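You operate a simulated robot arm through the tools that you are given. There is no shell and no other tool.

You run a simulated robot arm. Do the job below in one go: nothing can be reset, and whatever is moved stays where it is left.

## Task
Put things in order on the top of the packing table. At the end: the silver glue tin from the top of the packing table stands where the clear bottle stood; the clear bottle is on the grey board; the cream chalk block stands where the brown wooden pad stood; the brown wooden pad from the top of the packing table stands where the silver glue tin stood; whatever was shut is shut again. Leave all else as you found it, and nothing knocked over. Set down upright: clear bottle.

Only the result counts: the job must be done as asked and must still hold three seconds after the hand-in. Knocking over, shifting, dropping, spilling or breaking anything else fails it.

## Robot
A 6-joint arm with a two-finger gripper, fixed in place. Base frame: the origin is at the foot of the arm, x ahead of it, y to its left, z up; the work surface is at about z = 0. Readings come in mm, degrees, newtons and seconds.
With the tool pointing down near the work surface it reaches from about 240 to 620 mm from the base axis. Its first joint turns from -66.0 to 66.0 degrees. Payload 1.37 kg.
The tool frame sits at the grasp point between the pads (the TCP): z along the fingers, y along the line on which they close. The tips reach 22 mm beyond it. The gripper opens to 92 mm; its body begins 65 mm behind the TCP.
Orientation is that of the tool frame in the base frame, as a unit quaternion [w, x, y, z]. With the fingers straight down and closing along the base's y, the tool's x points along the base's -x, its y along +y and its z along -z.

## Interface
- The arm moves only by the tool drive_tool. Its argument "steps" is a list of rows, each an object of numbers (a shift or turn left out is 0, a gripper value left out holds the last): "dx", "dy", "dz": the shift along the tool's x, y, z in units of 400 mm (1.0 is 400 mm); "wx", "wy", "wz": the turn, a rotation vector about the tool's x, y, z in units of 120 degrees (1.0 is 120 degrees). In form: [{"dx": .., "dy": .., "dz": .., "wx": .., "wy": .., "wz": ..}, ...]. A call has 1 to 20 rows; each row is the pose to reach, as a shift and turn from the pose commanded when the call began, along the tool's axes at that moment. "fingers" is the opening, from 0 (shut) to 1 (fully open), set as the call begins (left out, the last holds). A call with a number of a shift or a turn outside -1 to 1 is refused whole. Rows are played at 5 a second. More than 50 mm and 8.6 degrees between two rows, or a gripper value outside its range, and nothing of the call is played. Where a pose cannot be reached the arm comes as near as it can. A force on the tool above 40 N (or 10 N above the force at the start of the call, whichever is more), or a blocked arm, ends the call early, and 0.2 s more pass. The fingers move at their own pace (about 59.9 mm/s each) and stop on an object; they squeeze with about 26 N. The grip force told is the motor's: it shows also when the fingers shut on nothing. Time passes only in rows, and 0.2 s behind the last, so rows that repeat a pose let the fingers close. The reply holds the time, the measured pose of the TCP, the force on the tool along the base axes, the opening and the grip force, in the units named above and with some noise, with the torque about the TCP (base axes, N m) and any sound that the robot's microphone picked up, and new pictures: "show" is both (left out), scene, wrist or none.
- Cameras (640 x 400 px; columns grow to the right, rows downward): "scene" is fixed at [30.4, -442, 584.4]; the picture's right is [0.81, -0.59, 0.00], its down [-0.36, -0.49, -0.79] and it looks along [0.47, 0.64, -0.61] (base axes); focal length 314 px, centre (320, 200). "wrist" rides on the gripper at [71, 19, -102] in the tool frame; the picture's right is [-0.26, 0.96, 0.00], its down [-0.75, -0.21, -0.62] and it looks along [-0.60, -0.16, 0.78] (tool axes); focal length 280 px, centre (320, 200). There is no depth. A picture from a camera that has moved, and an enlarged one, comes with that camera's place and axes in the base frame and with its lens. The place of the scene camera against the robot may be out by one fixed shift of up to 18 mm in any direction.
- inspect(camera, box): a new picture of the part [left, top, right, bottom] of that camera's present view, enlarged. It takes no simulated time.
- job_done(): hands the job in; it is judged then, once.

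Places have to be worked out from the pictures, the camera data and where the tool is seen. Open the gripper and draw the arm clear of the work before you hand the job in, unless the task says otherwise.

The tools are called after "Request:" by a JSON object that holds its "op" and its "data". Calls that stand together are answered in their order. drive_tool: Moves the arm, as the interface text tells. Its arguments: {"type":"object","properties":{"steps":{"type":"array","items":{"type":"object","properties":{"dx":{"type":"number"},"dy":{"type":"number"},"dz":{"type":"number"},"wx":{"type":"number"},"wy":{"type":"number"},"wz":{"type":"number"}}}},"fingers":{"type":"number"},"show":{"type":"string","enum":["both","scene","wrist","none"]}},"required":["steps"]} The other tools are called the same way: inspect (camera, box) takes an enlarged picture of a part of a camera's view; job_done () hands the job in.

At the start:

```text
clock: 0.0
tool_pos: [474.7, 24.1, 303.8]
tcp_rot: [0.0, 0.0, 1.0, 0.0]
contact_force: [-0.3, 0.9, -0.3]
torque: [0.0, 0.03, -0.01]
width: 92.4
grasp_force: 0.1
```

scene: 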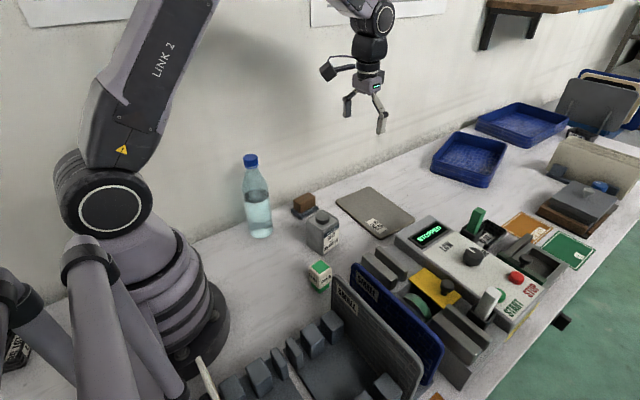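
wrist: 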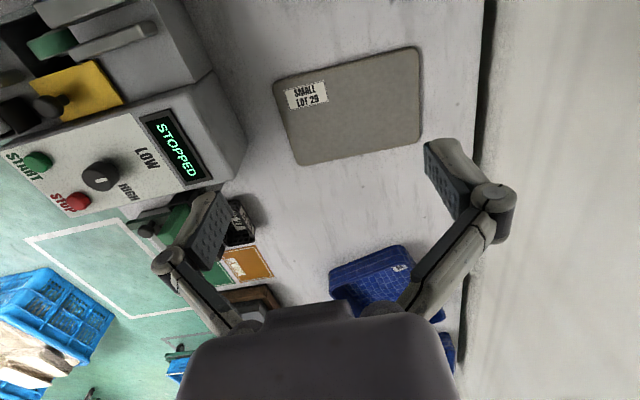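

I see the bottle, a brown item, a silver-grey tin, a cream block and the grey board. I'll enlarge the pictures first to identify everything.

Request:
{"op": "inspect", "data": {"camera": "scene", "box": [220, 140, 420, 300]}}

Request:
{"op": "inspect", "data": {"camera": "scene", "box": [400, 80, 640, 280]}}

Request:
{"op": "inspect", "data": {"camera": "scene", "box": [180, 240, 480, 400]}}

Request:
{"op": "inspect", "data": {"camera": "wrist", "box": [0, 0, 640, 400]}}

```text
2.50 times, centred on (320, 220) of scene
camera zoom: at [30.4, -442.0, 584.4], right [0.81, -0.59, 0.0], down [-0.36, -0.49, -0.79], along [0.47, 0.64, -0.61], focal length 786 px, centre (320, 150)
```

zoom: 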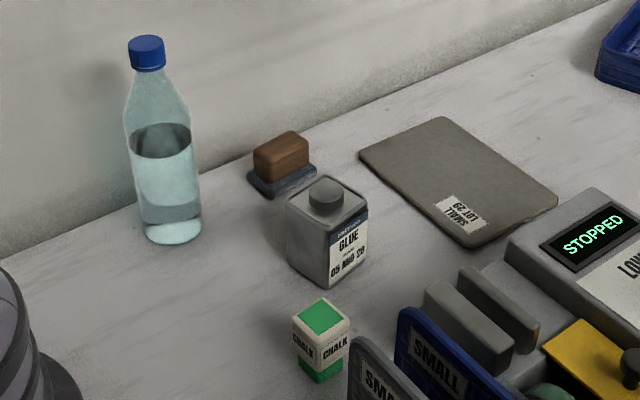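

```text
2.00 times, centred on (520, 180) of scene
camera zoom: at [30.4, -442.0, 584.4], right [0.81, -0.59, 0.0], down [-0.36, -0.49, -0.79], along [0.47, 0.64, -0.61], focal length 629 px, centre (-80, 240)
```

zoom: 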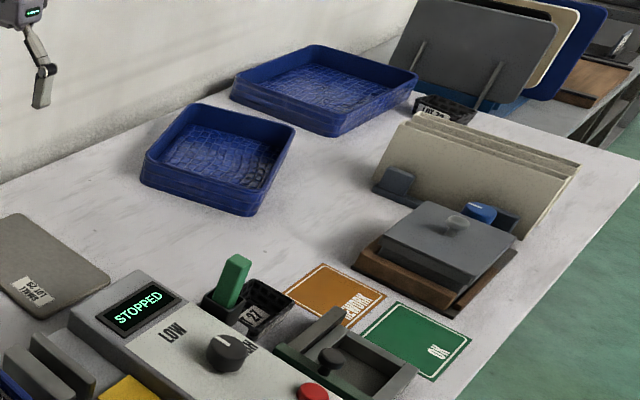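

```text
2.13 times, centred on (330, 320) of scene
camera zoom: at [30.4, -442.0, 584.4], right [0.81, -0.59, 0.0], down [-0.36, -0.49, -0.79], along [0.47, 0.64, -0.61], focal length 671 px, centre (299, -56)
```

zoom: 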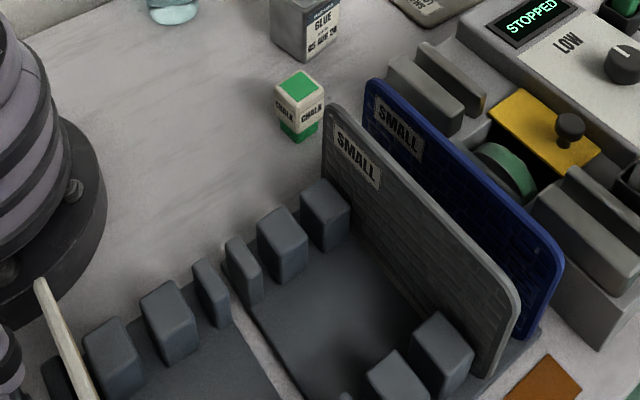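

```text
1.00 times, centred on (320, 200) of wrist (not enlarged: the box is as wide or as high as the picture)
camera zoom: at [404.0, 41.9, 405.5], right [0.26, 0.96, 0.0], down [0.75, -0.21, 0.62], along [0.6, -0.16, -0.78], focal length 280 px, centre (320, 200)
```

zoom: 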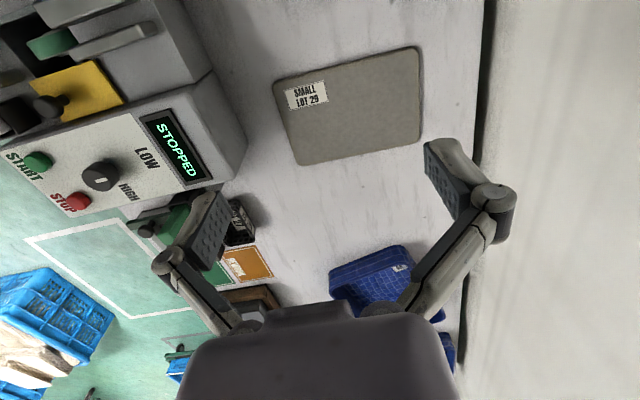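

The objects are roughly at these places: bottle (255,155), tin (375,35), chalk (285,-80), pad (400,160), grey board centre (560,47). I'll draw the arm back and up so the wrist camera can look down on them.

Request:
{"op": "drive_tool", "data": {"steps": [{"dx": 0.073, "dy": 0.015, "dz": -0.04}, {"dx": 0.146, "dy": 0.03, "dz": -0.08}, {"dx": 0.219, "dy": 0.045, "dz": -0.12}, {"dx": 0.292, "dy": 0.06, "dz": -0.16}, {"dx": 0.365, "dy": 0.075, "dz": -0.19}, {"dx": 0.437, "dy": 0.09, "dz": -0.19}, {"dx": 0.437, "dy": 0.09, "dz": -0.19}]}}

```text
clock: 1.6
tool_pos: [301.5, 59.0, 378.3]
tcp_rot: [0.0, -0.001, 1.0, 0.0]
contact_force: [1.0, -0.3, 0.2]
torque: [-0.01, 0.03, -0.05]
width: 92.1
grasp_force: 0.3
camera wrist: at [229.1, 79.5, 480.3], right [0.26, 0.96, 0.0], down [0.75, -0.21, 0.63], along [0.6, -0.16, -0.78], focal length 280 px, centre (320, 200)
```

scene: 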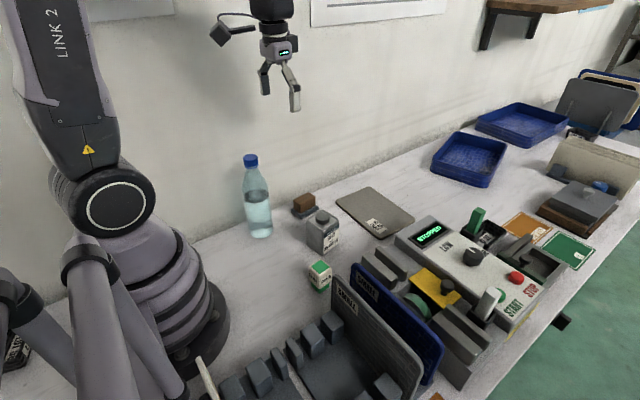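
wrist: 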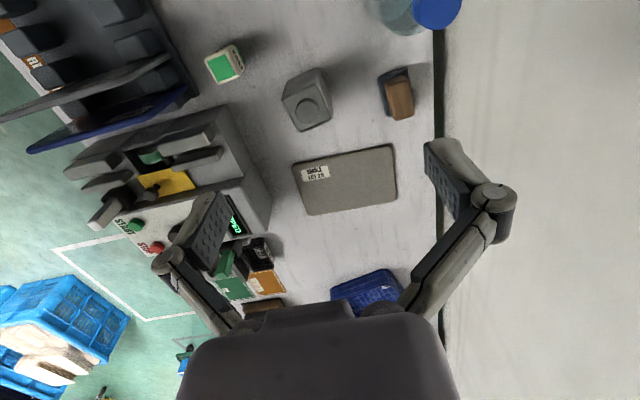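

This view shows the tin, chalk, pad and board from above. I'll zoom in on them.

Request:
{"op": "inspect", "data": {"camera": "wrist", "box": [190, 20, 350, 140]}}

Request:
{"op": "inspect", "data": {"camera": "wrist", "box": [340, 0, 500, 140]}}

Request:
{"op": "inspect", "data": {"camera": "wrist", "box": [270, 120, 430, 230]}}

```text
3.33 times, centred on (270, 80) of wrist
camera zoom: at [229.1, 79.5, 480.3], right [0.26, 0.96, 0.0], down [0.75, -0.21, 0.63], along [0.6, -0.16, -0.78], focal length 935 px, centre (487, 600)
```

zoom: 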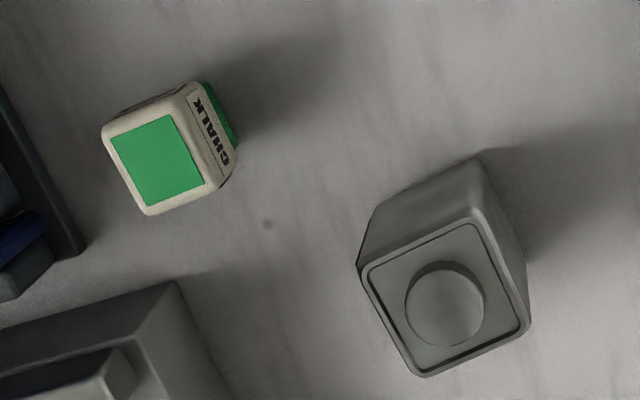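

```text
2.86 times, centred on (420, 70) of wrist
camera zoom: at [229.1, 79.5, 480.3], right [0.26, 0.96, 0.0], down [0.75, -0.21, 0.63], along [0.6, -0.16, -0.78], focal length 801 px, centre (34, 571)
```

zoom: 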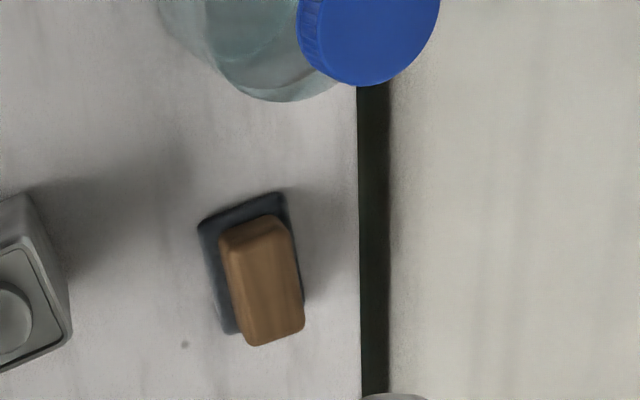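

```text
3.64 times, centred on (350, 175) of wrist
camera zoom: at [229.1, 79.5, 480.3], right [0.26, 0.96, 0.0], down [0.75, -0.21, 0.63], along [0.6, -0.16, -0.78], focal length 1020 px, centre (211, 291)
```

zoom: 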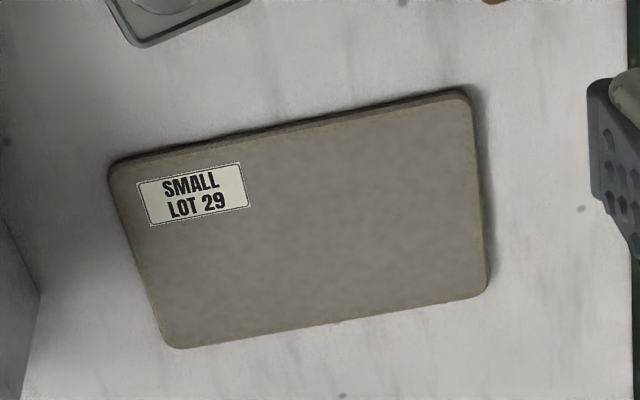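

The wrist view puts the bottle cap near (267,156), the tin centre near (377,21) and turned about 10°. The pad is near (409,163), the chalk near (291,-84) and the board near (565,45). I'll now move over the bottle cap at a safe height and check it close up.

Request:
{"op": "drive_tool", "data": {"steps": [{"dx": 0.02, "dy": 0.06, "dz": 0.0}, {"dx": 0.045, "dy": 0.12, "dz": 0.0}, {"dx": 0.065, "dy": 0.18, "dz": 0.03}, {"dx": 0.086, "dy": 0.2425, "dz": 0.1}, {"dx": 0.086, "dy": 0.2425, "dz": 0.17}, {"dx": 0.086, "dy": 0.2425, "dz": 0.17}], "fingers": 0.65}}

```text
clock: 3.0
tool_pos: [266.4, 154.9, 311.0]
tcp_rot: [0.0, -0.001, 1.0, 0.001]
contact_force: [-0.9, -0.3, 0.1]
torque: [0.0, -0.01, -0.03]
width: 59.8
grasp_force: 0.1
camera wrist: at [195.3, 175.0, 412.8], right [0.26, 0.96, 0.0], down [0.75, -0.21, 0.63], along [0.6, -0.16, -0.78], focal length 280 px, centre (320, 200)
```

scene: 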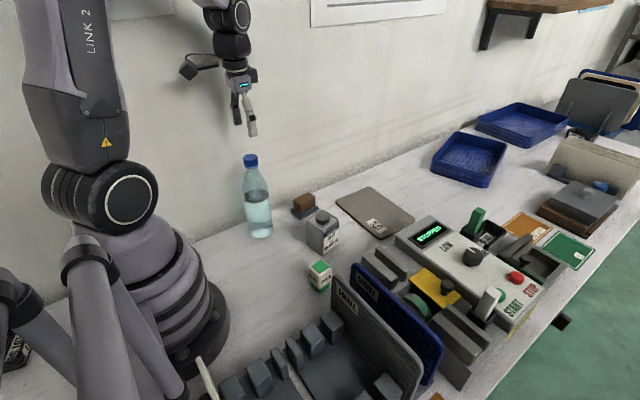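
wrist: 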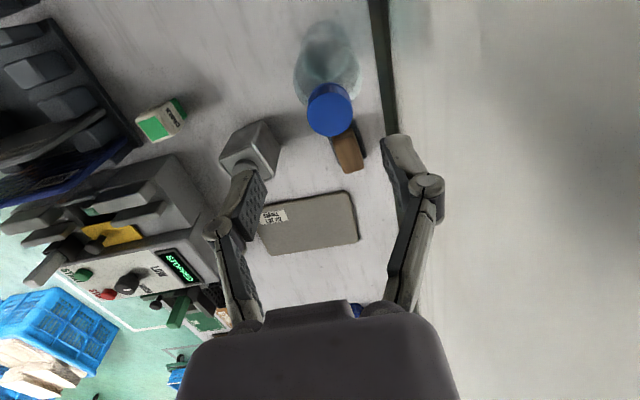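

Request:
{"op": "inspect", "data": {"camera": "wrist", "box": [240, 0, 440, 200]}}

Request:
{"op": "inspect", "data": {"camera": "scene", "box": [200, 90, 340, 250]}}

```text
2.00 times, centred on (340, 100) of wrist
camera zoom: at [195.3, 175.0, 412.8], right [0.26, 0.96, 0.0], down [0.75, -0.21, 0.63], along [0.6, -0.16, -0.78], focal length 561 px, centre (280, 400)
```

zoom: 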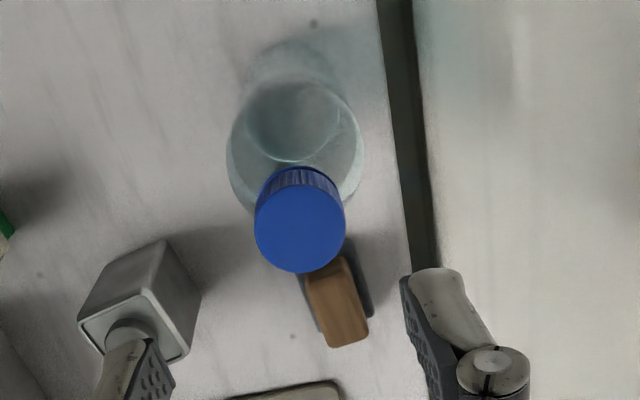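

```text
2.50 times, centred on (270, 170) of scene
camera zoom: at [30.4, -442.0, 584.4], right [0.81, -0.59, 0.0], down [-0.36, -0.49, -0.79], along [0.47, 0.64, -0.61], focal length 786 px, centre (445, 275)
```

zoom: 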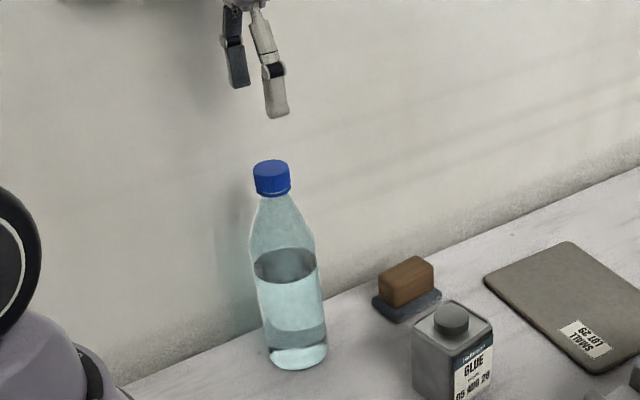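

The cap centre works out to about (265.5,162.5) with its top near z=233. I'll centre over it, go down to just above the cap and check again.

Request:
{"op": "drive_tool", "data": {"steps": [{"dx": 0.002, "dy": 0.019, "dz": 0.0}, {"dx": 0.002, "dy": 0.019, "dz": 0.05}, {"dx": 0.002, "dy": 0.019, "dz": 0.1}, {"dx": 0.002, "dy": 0.019, "dz": 0.11}, {"dx": 0.002, "dy": 0.019, "dz": 0.11}], "fingers": 0.65}}

```text
clock: 4.2
tool_pos: [265.8, 164.6, 267.5]
tcp_rot: [-0.001, 0.0, 1.0, 0.0]
contact_force: [0.2, -0.3, 0.2]
torque: [-0.01, 0.04, 0.01]
width: 59.9
grasp_force: 0.1
camera wrist: at [195.2, 184.2, 368.4], right [0.26, 0.96, 0.0], down [0.75, -0.21, 0.62], along [0.6, -0.16, -0.78], focal length 280 px, centre (320, 200)
```

scene: 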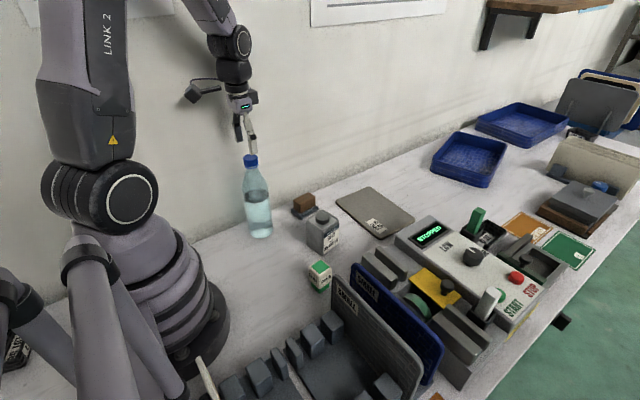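
wrist: 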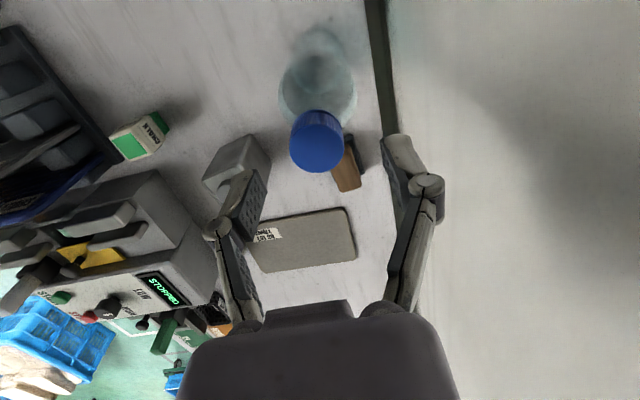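

The cap is centred between the fingers to within about 2 mm. I'll go down so the pads straddle the cap, watching the force.

Request:
{"op": "drive_tool", "data": {"steps": [{"dx": 0.005, "dy": -0.002, "dz": 0.03}, {"dx": 0.005, "dy": -0.002, "dz": 0.06}, {"dx": 0.005, "dy": -0.002, "dz": 0.085}, {"dx": 0.005, "dy": -0.002, "dz": 0.103}, {"dx": 0.005, "dy": -0.002, "dz": 0.103}], "fingers": 0.65}}

Request:
{"op": "inspect", "data": {"camera": "scene", "box": [190, 90, 310, 250]}}

Request:
{"op": "inspect", "data": {"camera": "wrist", "box": [220, 80, 440, 280]}}

```text
clock: 5.4
tool_pos: [262.5, 162.9, 228.2]
tcp_rot: [-0.001, 0.0, 1.0, 0.0]
contact_force: [-0.6, -0.6, -0.4]
torque: [-0.01, -0.01, 0.04]
width: 59.7
grasp_force: 0.0
camera wrist: at [191.2, 182.4, 328.8], right [0.26, 0.96, 0.0], down [0.75, -0.21, 0.62], along [0.6, -0.16, -0.78], focal length 280 px, centre (320, 200)
```

scene: 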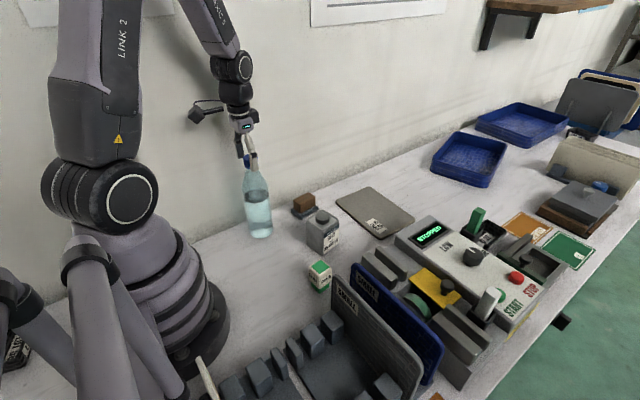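
wrist: 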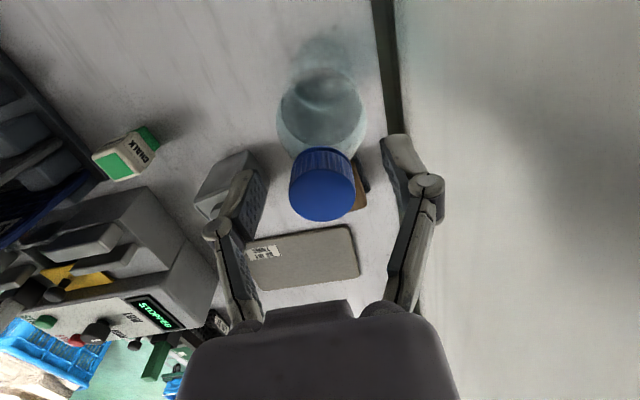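

```text
2.50 times, centred on (250, 170) of scene
camera zoom: at [30.4, -442.0, 584.4], right [0.81, -0.59, 0.0], down [-0.36, -0.49, -0.79], along [0.47, 0.64, -0.61], focal length 786 px, centre (495, 275)
```

zoom: 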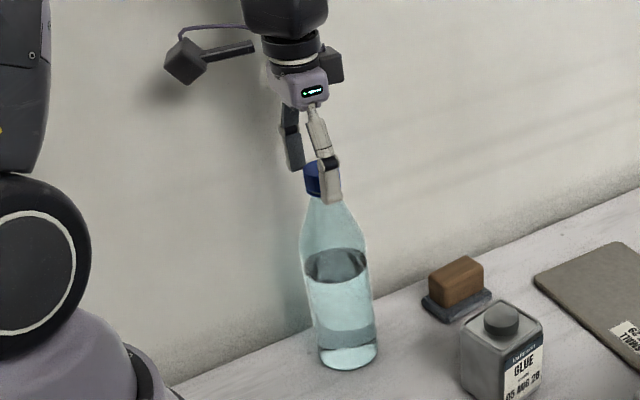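

```text
2.00 times, centred on (330, 180) of wrist
camera zoom: at [191.2, 182.4, 328.8], right [0.26, 0.96, 0.0], down [0.75, -0.21, 0.62], along [0.6, -0.16, -0.78], focal length 561 px, centre (300, 240)
```

zoom: 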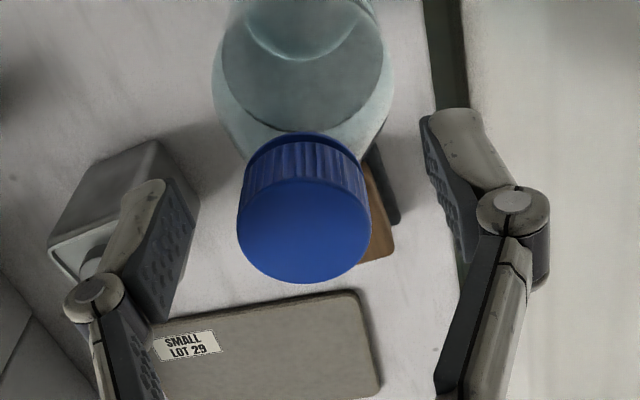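

The cap top is near z=234 and the cap is centred. I'll go down 5 mm more and then close the fingers on it.

Request:
{"op": "drive_tool", "data": {"steps": [{"dz": 0.007, "dy": 0.001}, {"dz": 0.013, "dy": 0.002}, {"dz": 0.013, "dy": 0.002}], "fingers": 0.5, "show": "none"}}

Request:
{"op": "drive_tool", "data": {"steps": [{"dz": 0}, {"dz": 0}, {"dz": 0}, {"dz": 0}, {"dz": 0}], "fingers": 0.0}}

Request:
{"op": "inspect", "data": {"camera": "scene", "box": [190, 90, 310, 250]}}

Request:
{"op": "inspect", "data": {"camera": "wrist", "box": [220, 80, 440, 280]}}

```text
clock: 6.2
tool_pos: [262.9, 165.1, 221.5]
tcp_rot: [0.001, 0.0, 1.0, 0.0]
contact_force: [-0.2, 0.3, -0.8]
torque: [-0.04, -0.01, -0.01]
width: 45.9
grasp_force: 0.0
```

```text
clock: 7.4
tool_pos: [262.4, 164.4, 223.2]
tcp_rot: [-0.001, 0.0, 1.0, 0.0]
contact_force: [0.0, -0.8, 1.0]
torque: [-0.04, 0.02, 0.03]
width: 28.8
grasp_force: 26.0
camera wrist: at [191.6, 183.3, 323.4], right [0.26, 0.96, 0.0], down [0.75, -0.21, 0.62], along [0.6, -0.16, -0.78], focal length 280 px, centre (320, 200)
```

scene: 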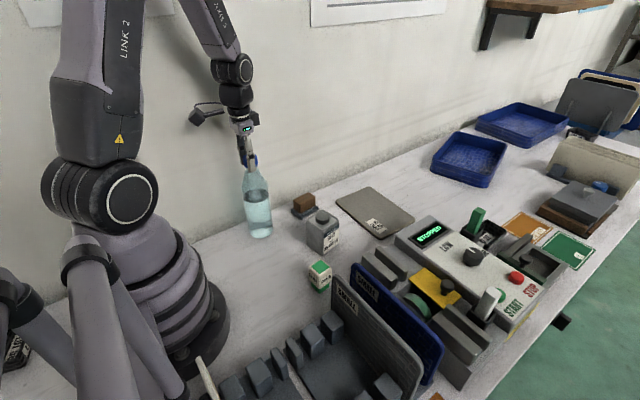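
wrist: 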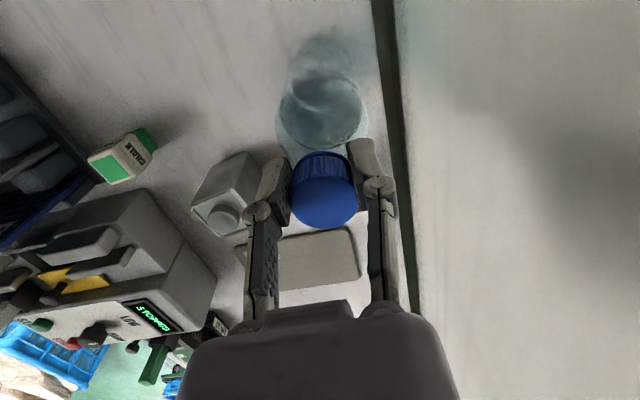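

```text
2.50 times, centred on (250, 170) of scene
camera zoom: at [30.4, -442.0, 584.4], right [0.81, -0.59, 0.0], down [-0.36, -0.49, -0.79], along [0.47, 0.64, -0.61], focal length 786 px, centre (495, 275)
```

zoom: 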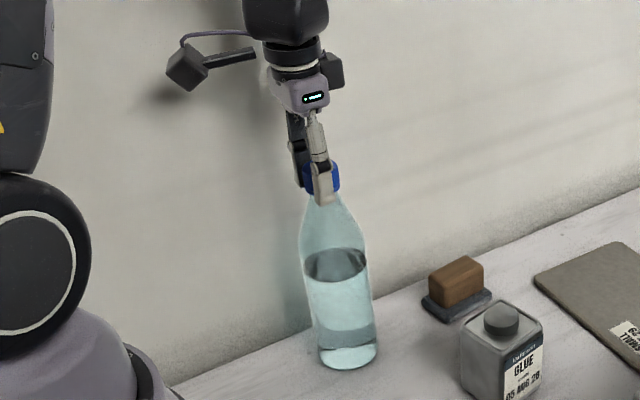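

```text
2.00 times, centred on (330, 180) of wrist
camera zoom: at [191.6, 183.3, 323.4], right [0.26, 0.96, 0.0], down [0.75, -0.21, 0.62], along [0.6, -0.16, -0.78], focal length 561 px, centre (300, 240)
```

zoom: 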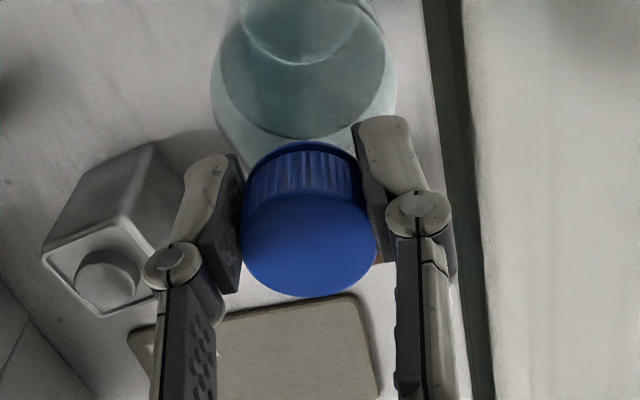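

The cap is held: width 28.8 mm, force 26 N, at about (262,164.5). I'll lift straight up about 100 mm.

Request:
{"op": "drive_tool", "data": {"steps": [{"dz": -0.015}, {"dz": -0.04}, {"dz": -0.08}, {"dz": -0.125}, {"dz": -0.17}, {"dz": -0.21}, {"dz": -0.25}, {"dz": -0.25}]}}

```text
clock: 9.2
tool_pos: [262.7, 165.0, 321.1]
tcp_rot: [0.001, 0.001, 1.0, 0.0]
contact_force: [-1.0, -0.1, -4.4]
torque: [0.01, 0.06, 0.02]
width: 28.4
grasp_force: 25.6
camera wrist: at [192.3, 183.2, 423.0], right [0.26, 0.96, 0.0], down [0.75, -0.21, 0.62], along [0.6, -0.16, -0.78], focal length 280 px, centre (320, 200)
```

scene: 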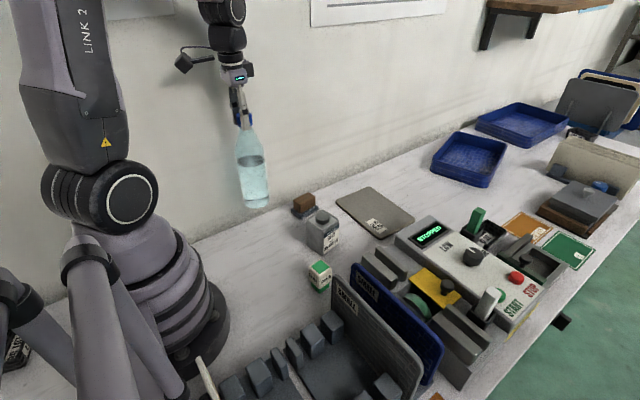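
wrist: 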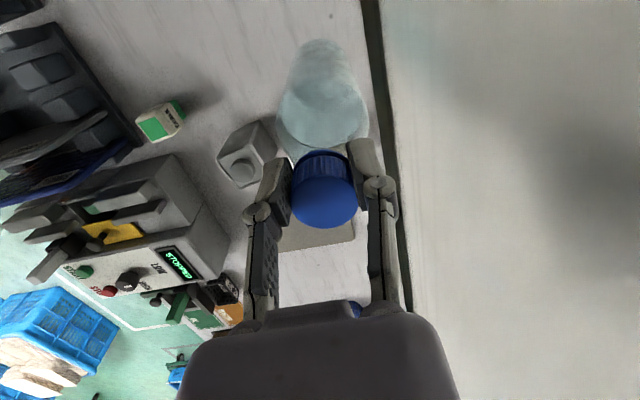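

The bottle lifted cleanly and weighs about 4.4 N. The grey board spans roughly x 500–637, y −53–140, so I'll carry the bottle smoothly to above its centre at (565,45).

Request:
{"op": "drive_tool", "data": {"steps": [{"dx": -0.0076, "dy": -0.003}, {"dx": -0.0302, "dy": -0.012}, {"dx": -0.068, "dy": -0.027}, {"dx": -0.121, "dy": -0.048}, {"dx": -0.1814, "dy": -0.072}, {"dx": -0.2495, "dy": -0.099}, {"dx": -0.3175, "dy": -0.126}, {"dx": -0.378, "dy": -0.15}, {"dx": -0.4385, "dy": -0.174}, {"dx": -0.5065, "dy": -0.201}, {"dx": -0.5746, "dy": -0.228}, {"dx": -0.635, "dy": -0.252}, {"dx": -0.688, "dy": -0.273}, {"dx": -0.7258, "dy": -0.288}, {"dx": -0.7484, "dy": -0.297}, {"dx": -0.756, "dy": -0.3}, {"dx": -0.756, "dy": -0.3}]}}

Request:
{"op": "inspect", "data": {"camera": "scene", "box": [300, 60, 460, 260]}}

```text
clock: 12.8
tool_pos: [564.8, 43.5, 321.7]
tcp_rot: [0.001, 0.0, 1.0, 0.0]
contact_force: [0.2, 1.2, -3.8]
torque: [-0.02, 0.02, 0.0]
width: 28.6
grasp_force: 25.8
camera wrist: at [494.0, 62.3, 423.9], right [0.26, 0.96, 0.0], down [0.75, -0.21, 0.62], along [0.6, -0.16, -0.78], focal length 280 px, centre (320, 200)
```

scene: 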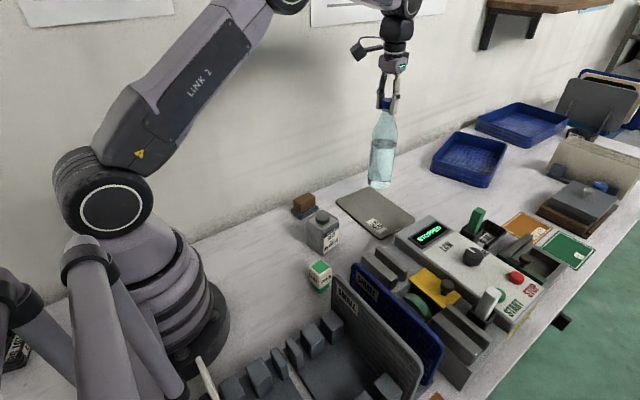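
wrist: 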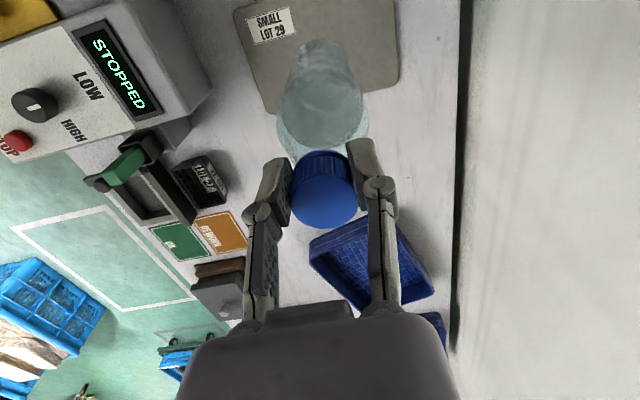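

```text
2.00 times, centred on (380, 160) of scene
camera zoom: at [30.4, -442.0, 584.4], right [0.81, -0.59, 0.0], down [-0.36, -0.49, -0.79], along [0.47, 0.64, -0.61], focal length 629 px, centre (200, 280)
```

zoom: 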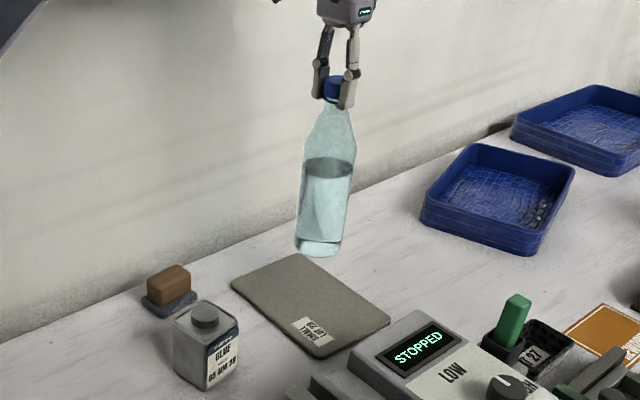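

The bottle hangs upright over the board and the board position checks out. I'll lower it to just above the surface.

Request:
{"op": "drive_tool", "data": {"steps": [{"dz": 0.02}, {"dz": 0.06}, {"dz": 0.1}, {"dz": 0.14}, {"dz": 0.18}, {"dz": 0.205}, {"dz": 0.215}, {"dz": 0.215}]}}

Request:
{"op": "inspect", "data": {"camera": "scene", "box": [300, 60, 460, 260]}}

```text
clock: 14.6
tool_pos: [565.5, 42.9, 235.7]
tcp_rot: [0.0, -0.001, 1.0, 0.0]
contact_force: [0.1, -0.3, -3.0]
torque: [-0.04, 0.05, -0.02]
width: 28.4
grasp_force: 25.3
camera wrist: at [495.0, 61.7, 337.2], right [0.26, 0.96, 0.0], down [0.75, -0.21, 0.62], along [0.6, -0.16, -0.78], focal length 280 px, centre (320, 200)
```

scene: 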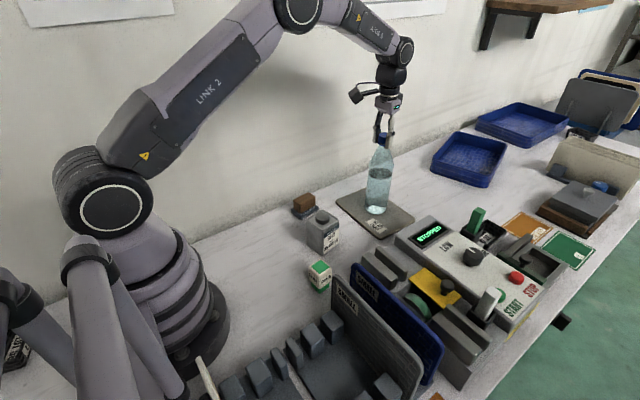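
wrist: 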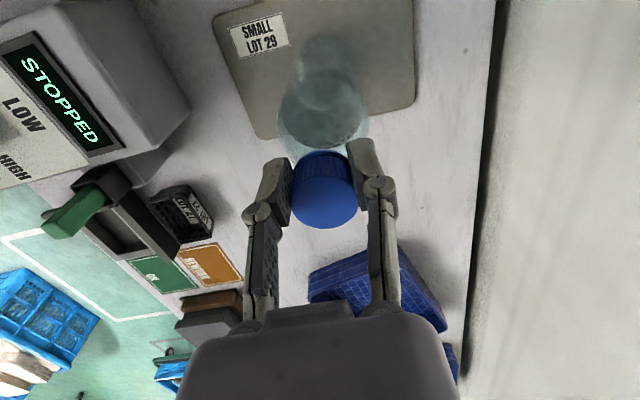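

```text
2.00 times, centred on (380, 160) of scene
camera zoom: at [30.4, -442.0, 584.4], right [0.81, -0.59, 0.0], down [-0.36, -0.49, -0.79], along [0.47, 0.64, -0.61], focal length 629 px, centre (200, 280)
```

zoom: 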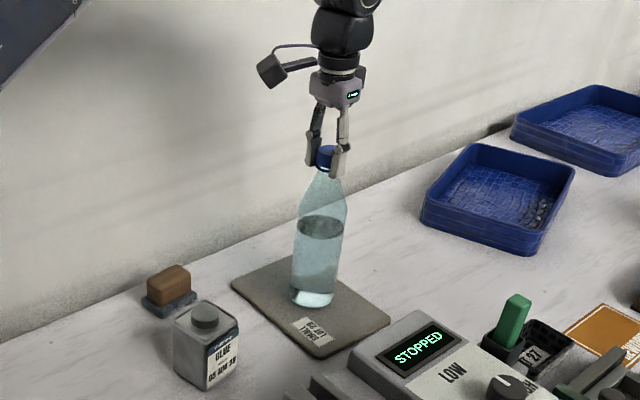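

The bottle is about 5–8 mm above the board. I'll lower it in small steps and read the force.

Request:
{"op": "drive_tool", "data": {"steps": [{"dz": 0.004}, {"dz": 0.008}, {"dz": 0.008}], "show": "none"}}

Request:
{"op": "drive_tool", "data": {"steps": [{"dz": 0.003}, {"dz": 0.005}, {"dz": 0.005}], "show": "none"}}

```text
clock: 15.4
tool_pos: [565.8, 43.5, 231.7]
tcp_rot: [0.0, 0.0, 1.0, 0.0]
contact_force: [0.5, -1.3, -3.9]
torque: [0.02, 0.06, -0.01]
width: 28.4
grasp_force: 26.1
```

```text
clock: 16.2
tool_pos: [565.6, 42.9, 231.2]
tcp_rot: [-0.001, 0.001, 1.0, 0.0]
contact_force: [0.5, 0.3, -1.0]
torque: [0.02, 0.06, 0.03]
width: 28.5
grasp_force: 26.1
```

The force fell from about −4 to −1 N, so the base is starting to touch. I'll go one more millimetre to confirm.

Request:
{"op": "drive_tool", "data": {"steps": [{"dz": 0.002}, {"dz": 0.003}, {"dz": 0.003}], "show": "none"}}

```text
clock: 17.0
tool_pos: [566.3, 42.1, 229.1]
tcp_rot: [0.001, 0.0, 1.0, 0.0]
contact_force: [-0.8, -0.9, 7.4]
torque: [0.01, 0.0, -0.03]
width: 28.7
grasp_force: 26.1
```

There is now +7 N of upward force, so the bottle stands on the board. I'll ease off half a millimetre and open the fingers.

Request:
{"op": "drive_tool", "data": {"steps": [{"dz": -0.001}, {"dz": -0.001}], "show": "none"}}

Request:
{"op": "drive_tool", "data": {"steps": [{"dz": 0}, {"dz": 0}, {"dz": 0}, {"dz": 0}], "fingers": 0.62}}

Request:
{"op": "inspect", "data": {"camera": "scene", "box": [300, 60, 460, 260]}}

```text
clock: 17.6
tool_pos: [565.2, 42.6, 229.8]
tcp_rot: [0.001, -0.001, 1.0, 0.0]
contact_force: [-0.9, -0.3, 3.5]
torque: [0.01, -0.1, 0.03]
width: 28.5
grasp_force: 26.0
```

```text
clock: 18.6
tool_pos: [566.2, 43.4, 231.4]
tcp_rot: [-0.001, 0.001, 1.0, -0.001]
contact_force: [-0.8, 0.8, -0.1]
torque: [-0.01, -0.02, -0.03]
width: 57.2
grasp_force: 0.1
camera wrist: at [494.9, 62.4, 331.2], right [0.26, 0.96, 0.0], down [0.75, -0.21, 0.62], along [0.6, -0.16, -0.78], focal length 280 px, centre (320, 200)
```

scene: 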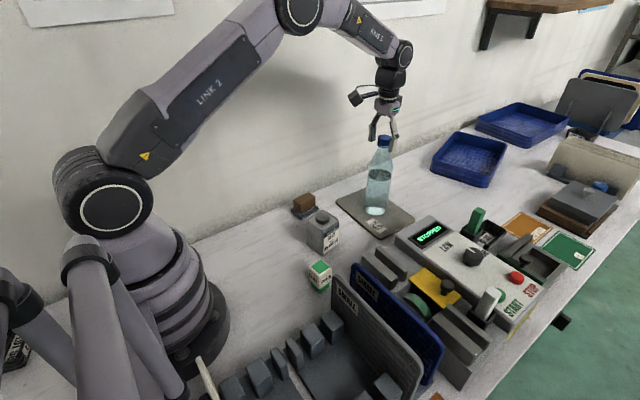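
wrist: 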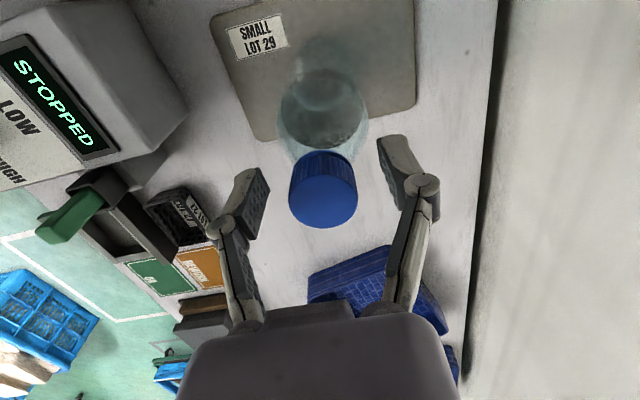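

```text
2.00 times, centred on (380, 160) of scene
camera zoom: at [30.4, -442.0, 584.4], right [0.81, -0.59, 0.0], down [-0.36, -0.49, -0.79], along [0.47, 0.64, -0.61], focal length 629 px, centre (200, 280)
```

zoom: 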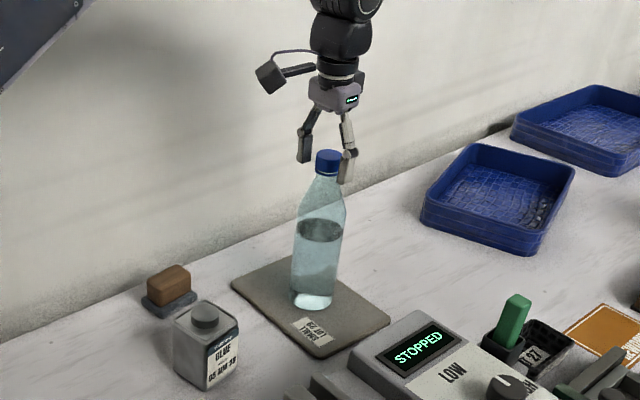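

The bottle stands freely on the board. I'll rise straight up and clear.

Request:
{"op": "drive_tool", "data": {"steps": [{"dz": -0.03}, {"dz": -0.08}, {"dz": -0.14}, {"dz": -0.2}, {"dz": -0.2}], "fingers": 0.62}}

```text
clock: 19.8
tool_pos: [566.3, 43.0, 310.8]
tcp_rot: [0.0, 0.001, 1.0, -0.001]
contact_force: [-0.5, 0.1, -0.5]
torque: [-0.02, -0.01, 0.0]
width: 57.0
grasp_force: 0.0
camera wrist: at [495.0, 62.5, 411.9], right [0.26, 0.96, 0.0], down [0.75, -0.21, 0.62], along [0.6, -0.16, -0.78], focal length 280 px, centre (320, 200)
```

scene: 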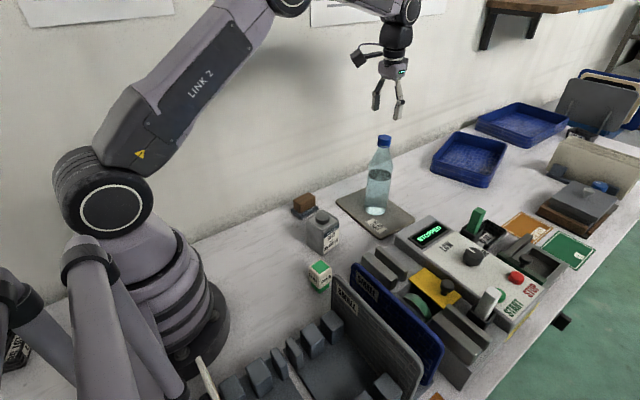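
wrist: 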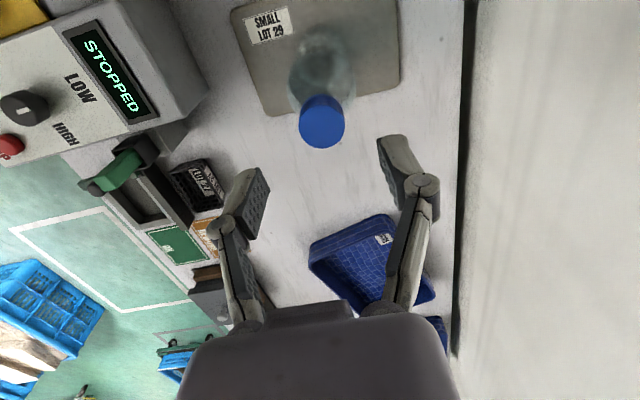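

The path is clear. I'll move back over the tin, open the fingers fully and go down to z≈230 for a close look.

Request:
{"op": "drive_tool", "data": {"steps": [{"dx": 0.06, "dy": -0.007}, {"dx": 0.15, "dy": -0.018}, {"dx": 0.25, "dy": -0.03}, {"dx": 0.35, "dy": -0.042}, {"dx": 0.43, "dy": -0.05}, {"dx": 0.473, "dy": -0.055}, {"dx": 0.473, "dy": -0.055, "dz": 0.07}, {"dx": 0.473, "dy": -0.055, "dz": 0.14}, {"dx": 0.473, "dy": -0.055, "dz": 0.2}, {"dx": 0.473, "dy": -0.055, "dz": 0.2}], "fingers": 1.0}}

Request:
{"op": "inspect", "data": {"camera": "wrist", "box": [240, 0, 400, 160]}}

Request:
{"op": "inspect", "data": {"camera": "scene", "box": [260, 60, 400, 260]}}

```text
clock: 22.0
tool_pos: [377.3, 21.6, 229.9]
tcp_rot: [0.0, 0.0, 1.0, 0.0]
contact_force: [0.5, 0.0, 0.2]
torque: [-0.01, -0.01, 0.0]
width: 91.9
grasp_force: 0.0
camera wrist: at [306.1, 41.1, 330.9], right [0.26, 0.96, 0.0], down [0.75, -0.21, 0.62], along [0.6, -0.16, -0.78], focal length 280 px, centre (320, 200)
```

scene: 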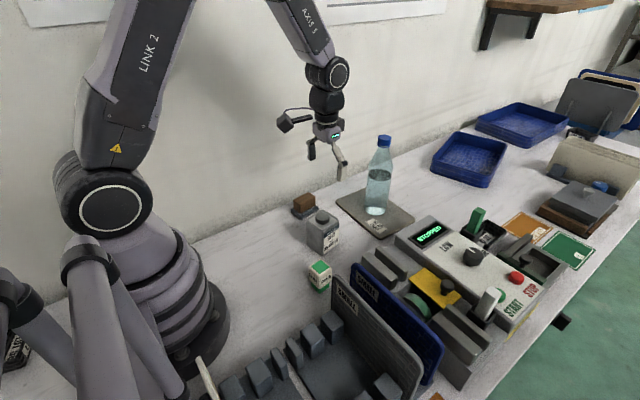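
wrist: 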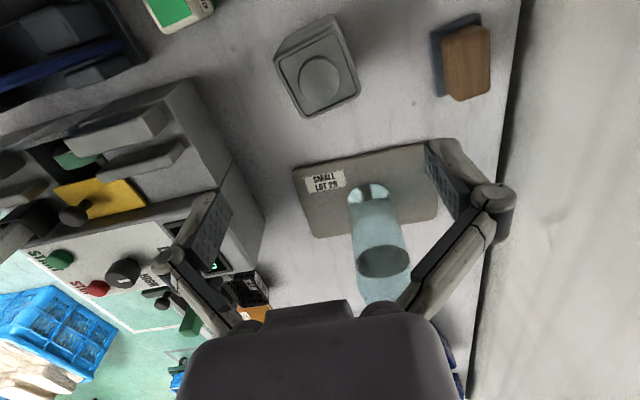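

```text
2.50 times, centred on (320, 80) of wrist
camera zoom: at [306.1, 41.1, 330.9], right [0.26, 0.96, 0.0], down [0.75, -0.21, 0.62], along [0.6, -0.16, -0.78], focal length 701 px, centre (320, 500)
```

zoom: 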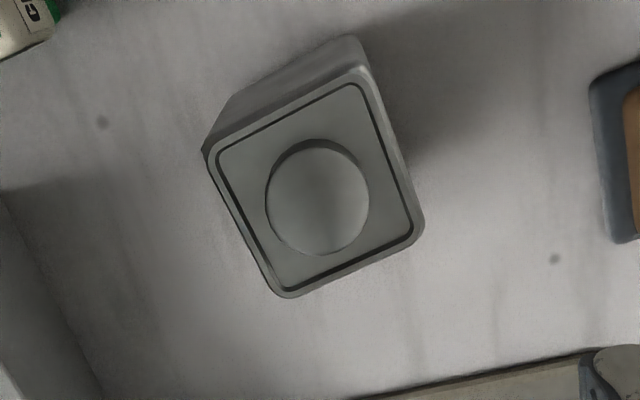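

```text
2.00 times, centred on (330, 160) of scene
camera zoom: at [30.4, -442.0, 584.4], right [0.81, -0.59, 0.0], down [-0.36, -0.49, -0.79], along [0.47, 0.64, -0.61], focal length 629 px, centre (300, 280)
```

zoom: 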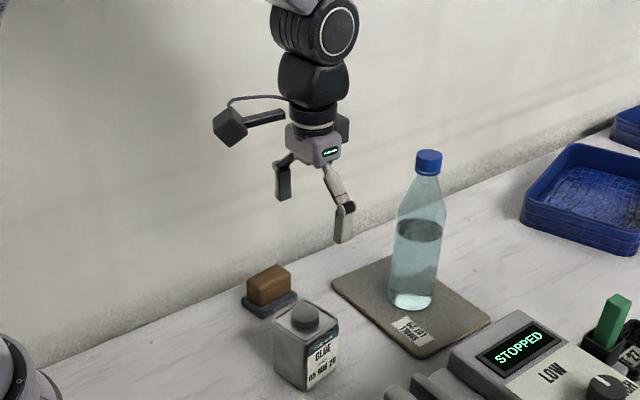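

The tin is square, about 58 mm wide and 75 mm tall, centred near (373,22.5) and turned +10°. I'll turn the gripper to match, centre it and go down to z≈130 to check alignment.

Request:
{"op": "drive_tool", "data": {"steps": [{"dx": 0.005, "dy": 0.001, "wz": -0.042}, {"dx": 0.011, "dy": 0.002, "wz": -0.083}, {"dx": 0.011, "dy": 0.002, "dz": 0.08, "wz": -0.083}, {"dx": 0.011, "dy": 0.002, "dz": 0.16, "wz": -0.083}, {"dx": 0.011, "dy": 0.002, "dz": 0.23, "wz": -0.083}, {"dx": 0.011, "dy": 0.002, "dz": 0.23, "wz": -0.083}], "fingers": 1.0}}

Request:
{"op": "inspect", "data": {"camera": "wrist", "box": [160, 40, 480, 240]}}

Request:
{"op": "inspect", "data": {"camera": "scene", "box": [260, 60, 400, 260]}}

```text
clock: 23.4
tool_pos: [372.3, 21.7, 136.4]
tcp_rot: [0.0, -0.086, 0.996, 0.0]
contact_force: [-0.2, -0.4, 0.3]
torque: [-0.01, 0.0, -0.01]
width: 92.2
grasp_force: 0.2
camera wrist: at [298.7, 28.6, 238.4], right [0.09, 1.0, 0.0], down [0.78, -0.07, 0.62], along [0.62, -0.06, -0.78], focal length 280 px, centre (320, 200)
```

scene: 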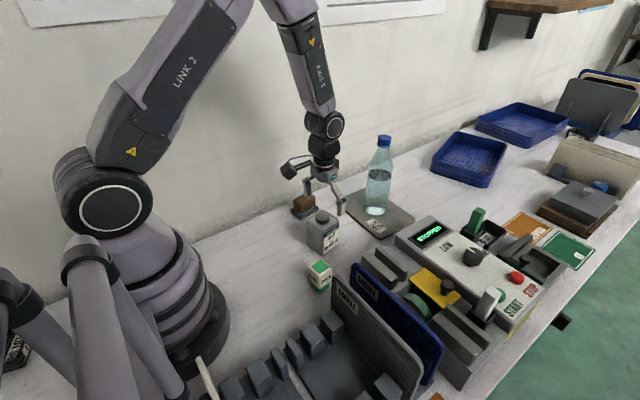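
wrist: 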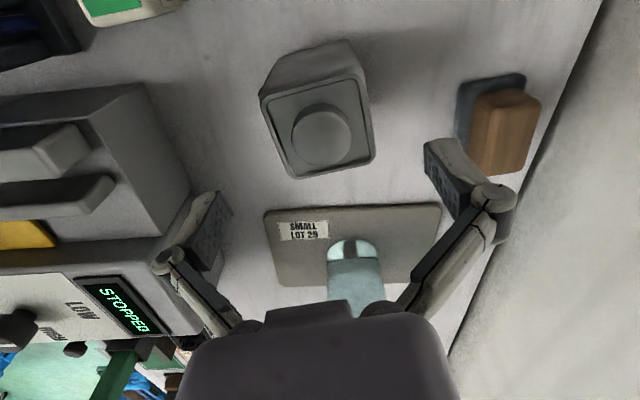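

```text
2.00 times, centred on (320, 140) of wrist
camera zoom: at [298.7, 28.6, 238.4], right [0.09, 1.0, 0.0], down [0.78, -0.07, 0.62], along [0.62, -0.06, -0.78], focal length 561 px, centre (320, 320)
```

zoom: 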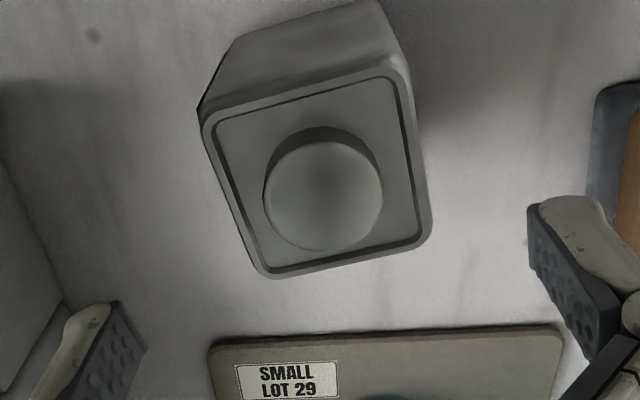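

```text
2.00 times, centred on (330, 160) of scene
camera zoom: at [30.4, -442.0, 584.4], right [0.81, -0.59, 0.0], down [-0.36, -0.49, -0.79], along [0.47, 0.64, -0.61], focal length 629 px, centre (300, 280)
```

zoom: 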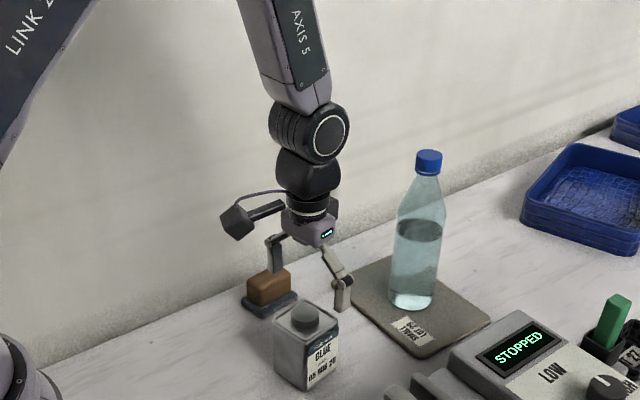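

The tin is well aligned with the fingers: yaw matches and its centre is about (372,24). I'll shift 2 mm in y and go down to z≈50 with the fingers on either side of it.

Request:
{"op": "drive_tool", "data": {"steps": [{"dy": 0.005}, {"dy": 0.005, "dz": 0.05}, {"dy": 0.005, "dz": 0.1}, {"dy": 0.005, "dz": 0.15}, {"dy": 0.005, "dz": 0.195}, {"dy": 0.005, "dz": 0.216}, {"dy": 0.005, "dz": 0.216}], "fingers": 1.0}}

Request:
{"op": "inspect", "data": {"camera": "scene", "box": [260, 100, 400, 280]}}

Request:
{"op": "inspect", "data": {"camera": "wrist", "box": [160, 100, 480, 300]}}

```text
clock: 25.0
tool_pos: [370.9, 24.8, 52.1]
tcp_rot: [-0.001, -0.087, 0.996, 0.0]
contact_force: [1.2, -0.5, -0.4]
torque: [-0.02, -0.01, -0.03]
width: 91.8
grasp_force: 0.1
camera wrist: at [297.6, 31.7, 153.1], right [0.09, 1.0, 0.0], down [0.78, -0.07, 0.63], along [0.62, -0.06, -0.78], focal length 280 px, centre (320, 200)
```

scene: 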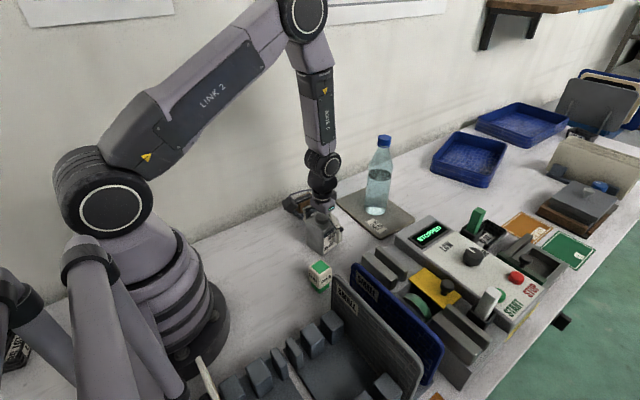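
wrist: 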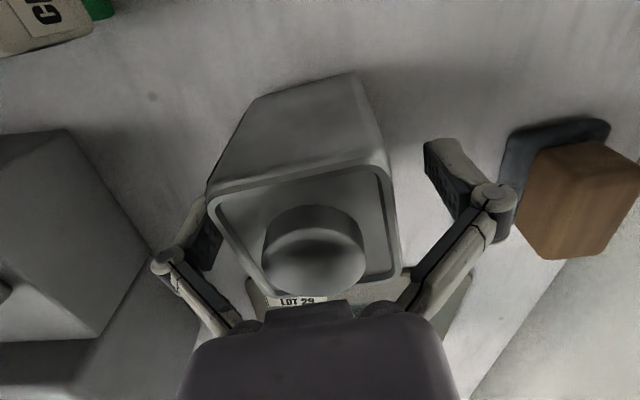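

```text
2.22 times, centred on (330, 190) of scene
camera zoom: at [30.4, -442.0, 584.4], right [0.81, -0.59, 0.0], down [-0.36, -0.49, -0.79], along [0.47, 0.64, -0.61], focal length 699 px, centre (298, 222)
```

zoom: 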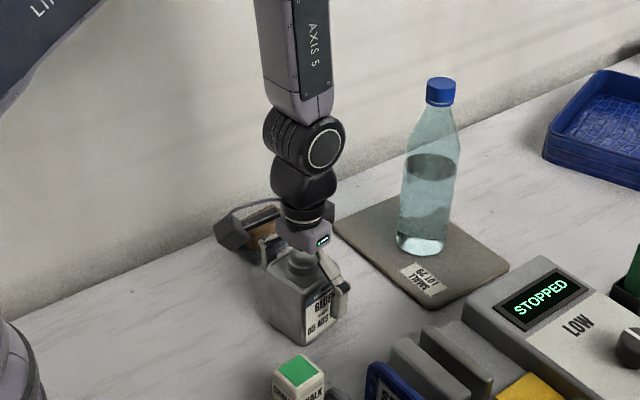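

```text
2.00 times, centred on (320, 200) of wrist
camera zoom: at [297.6, 31.7, 153.1], right [0.09, 1.0, 0.0], down [0.78, -0.07, 0.63], along [0.62, -0.06, -0.78], focal length 561 px, centre (320, 200)
```

zoom: 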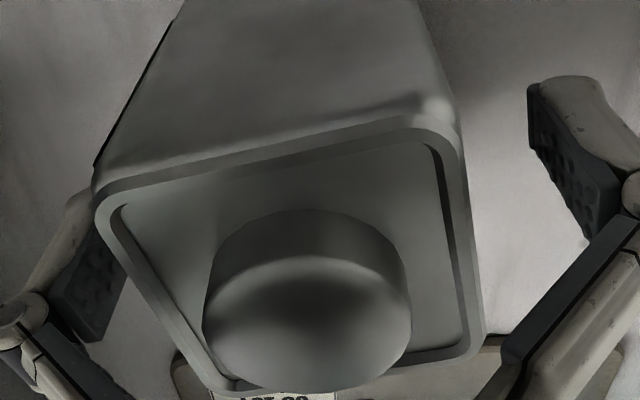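

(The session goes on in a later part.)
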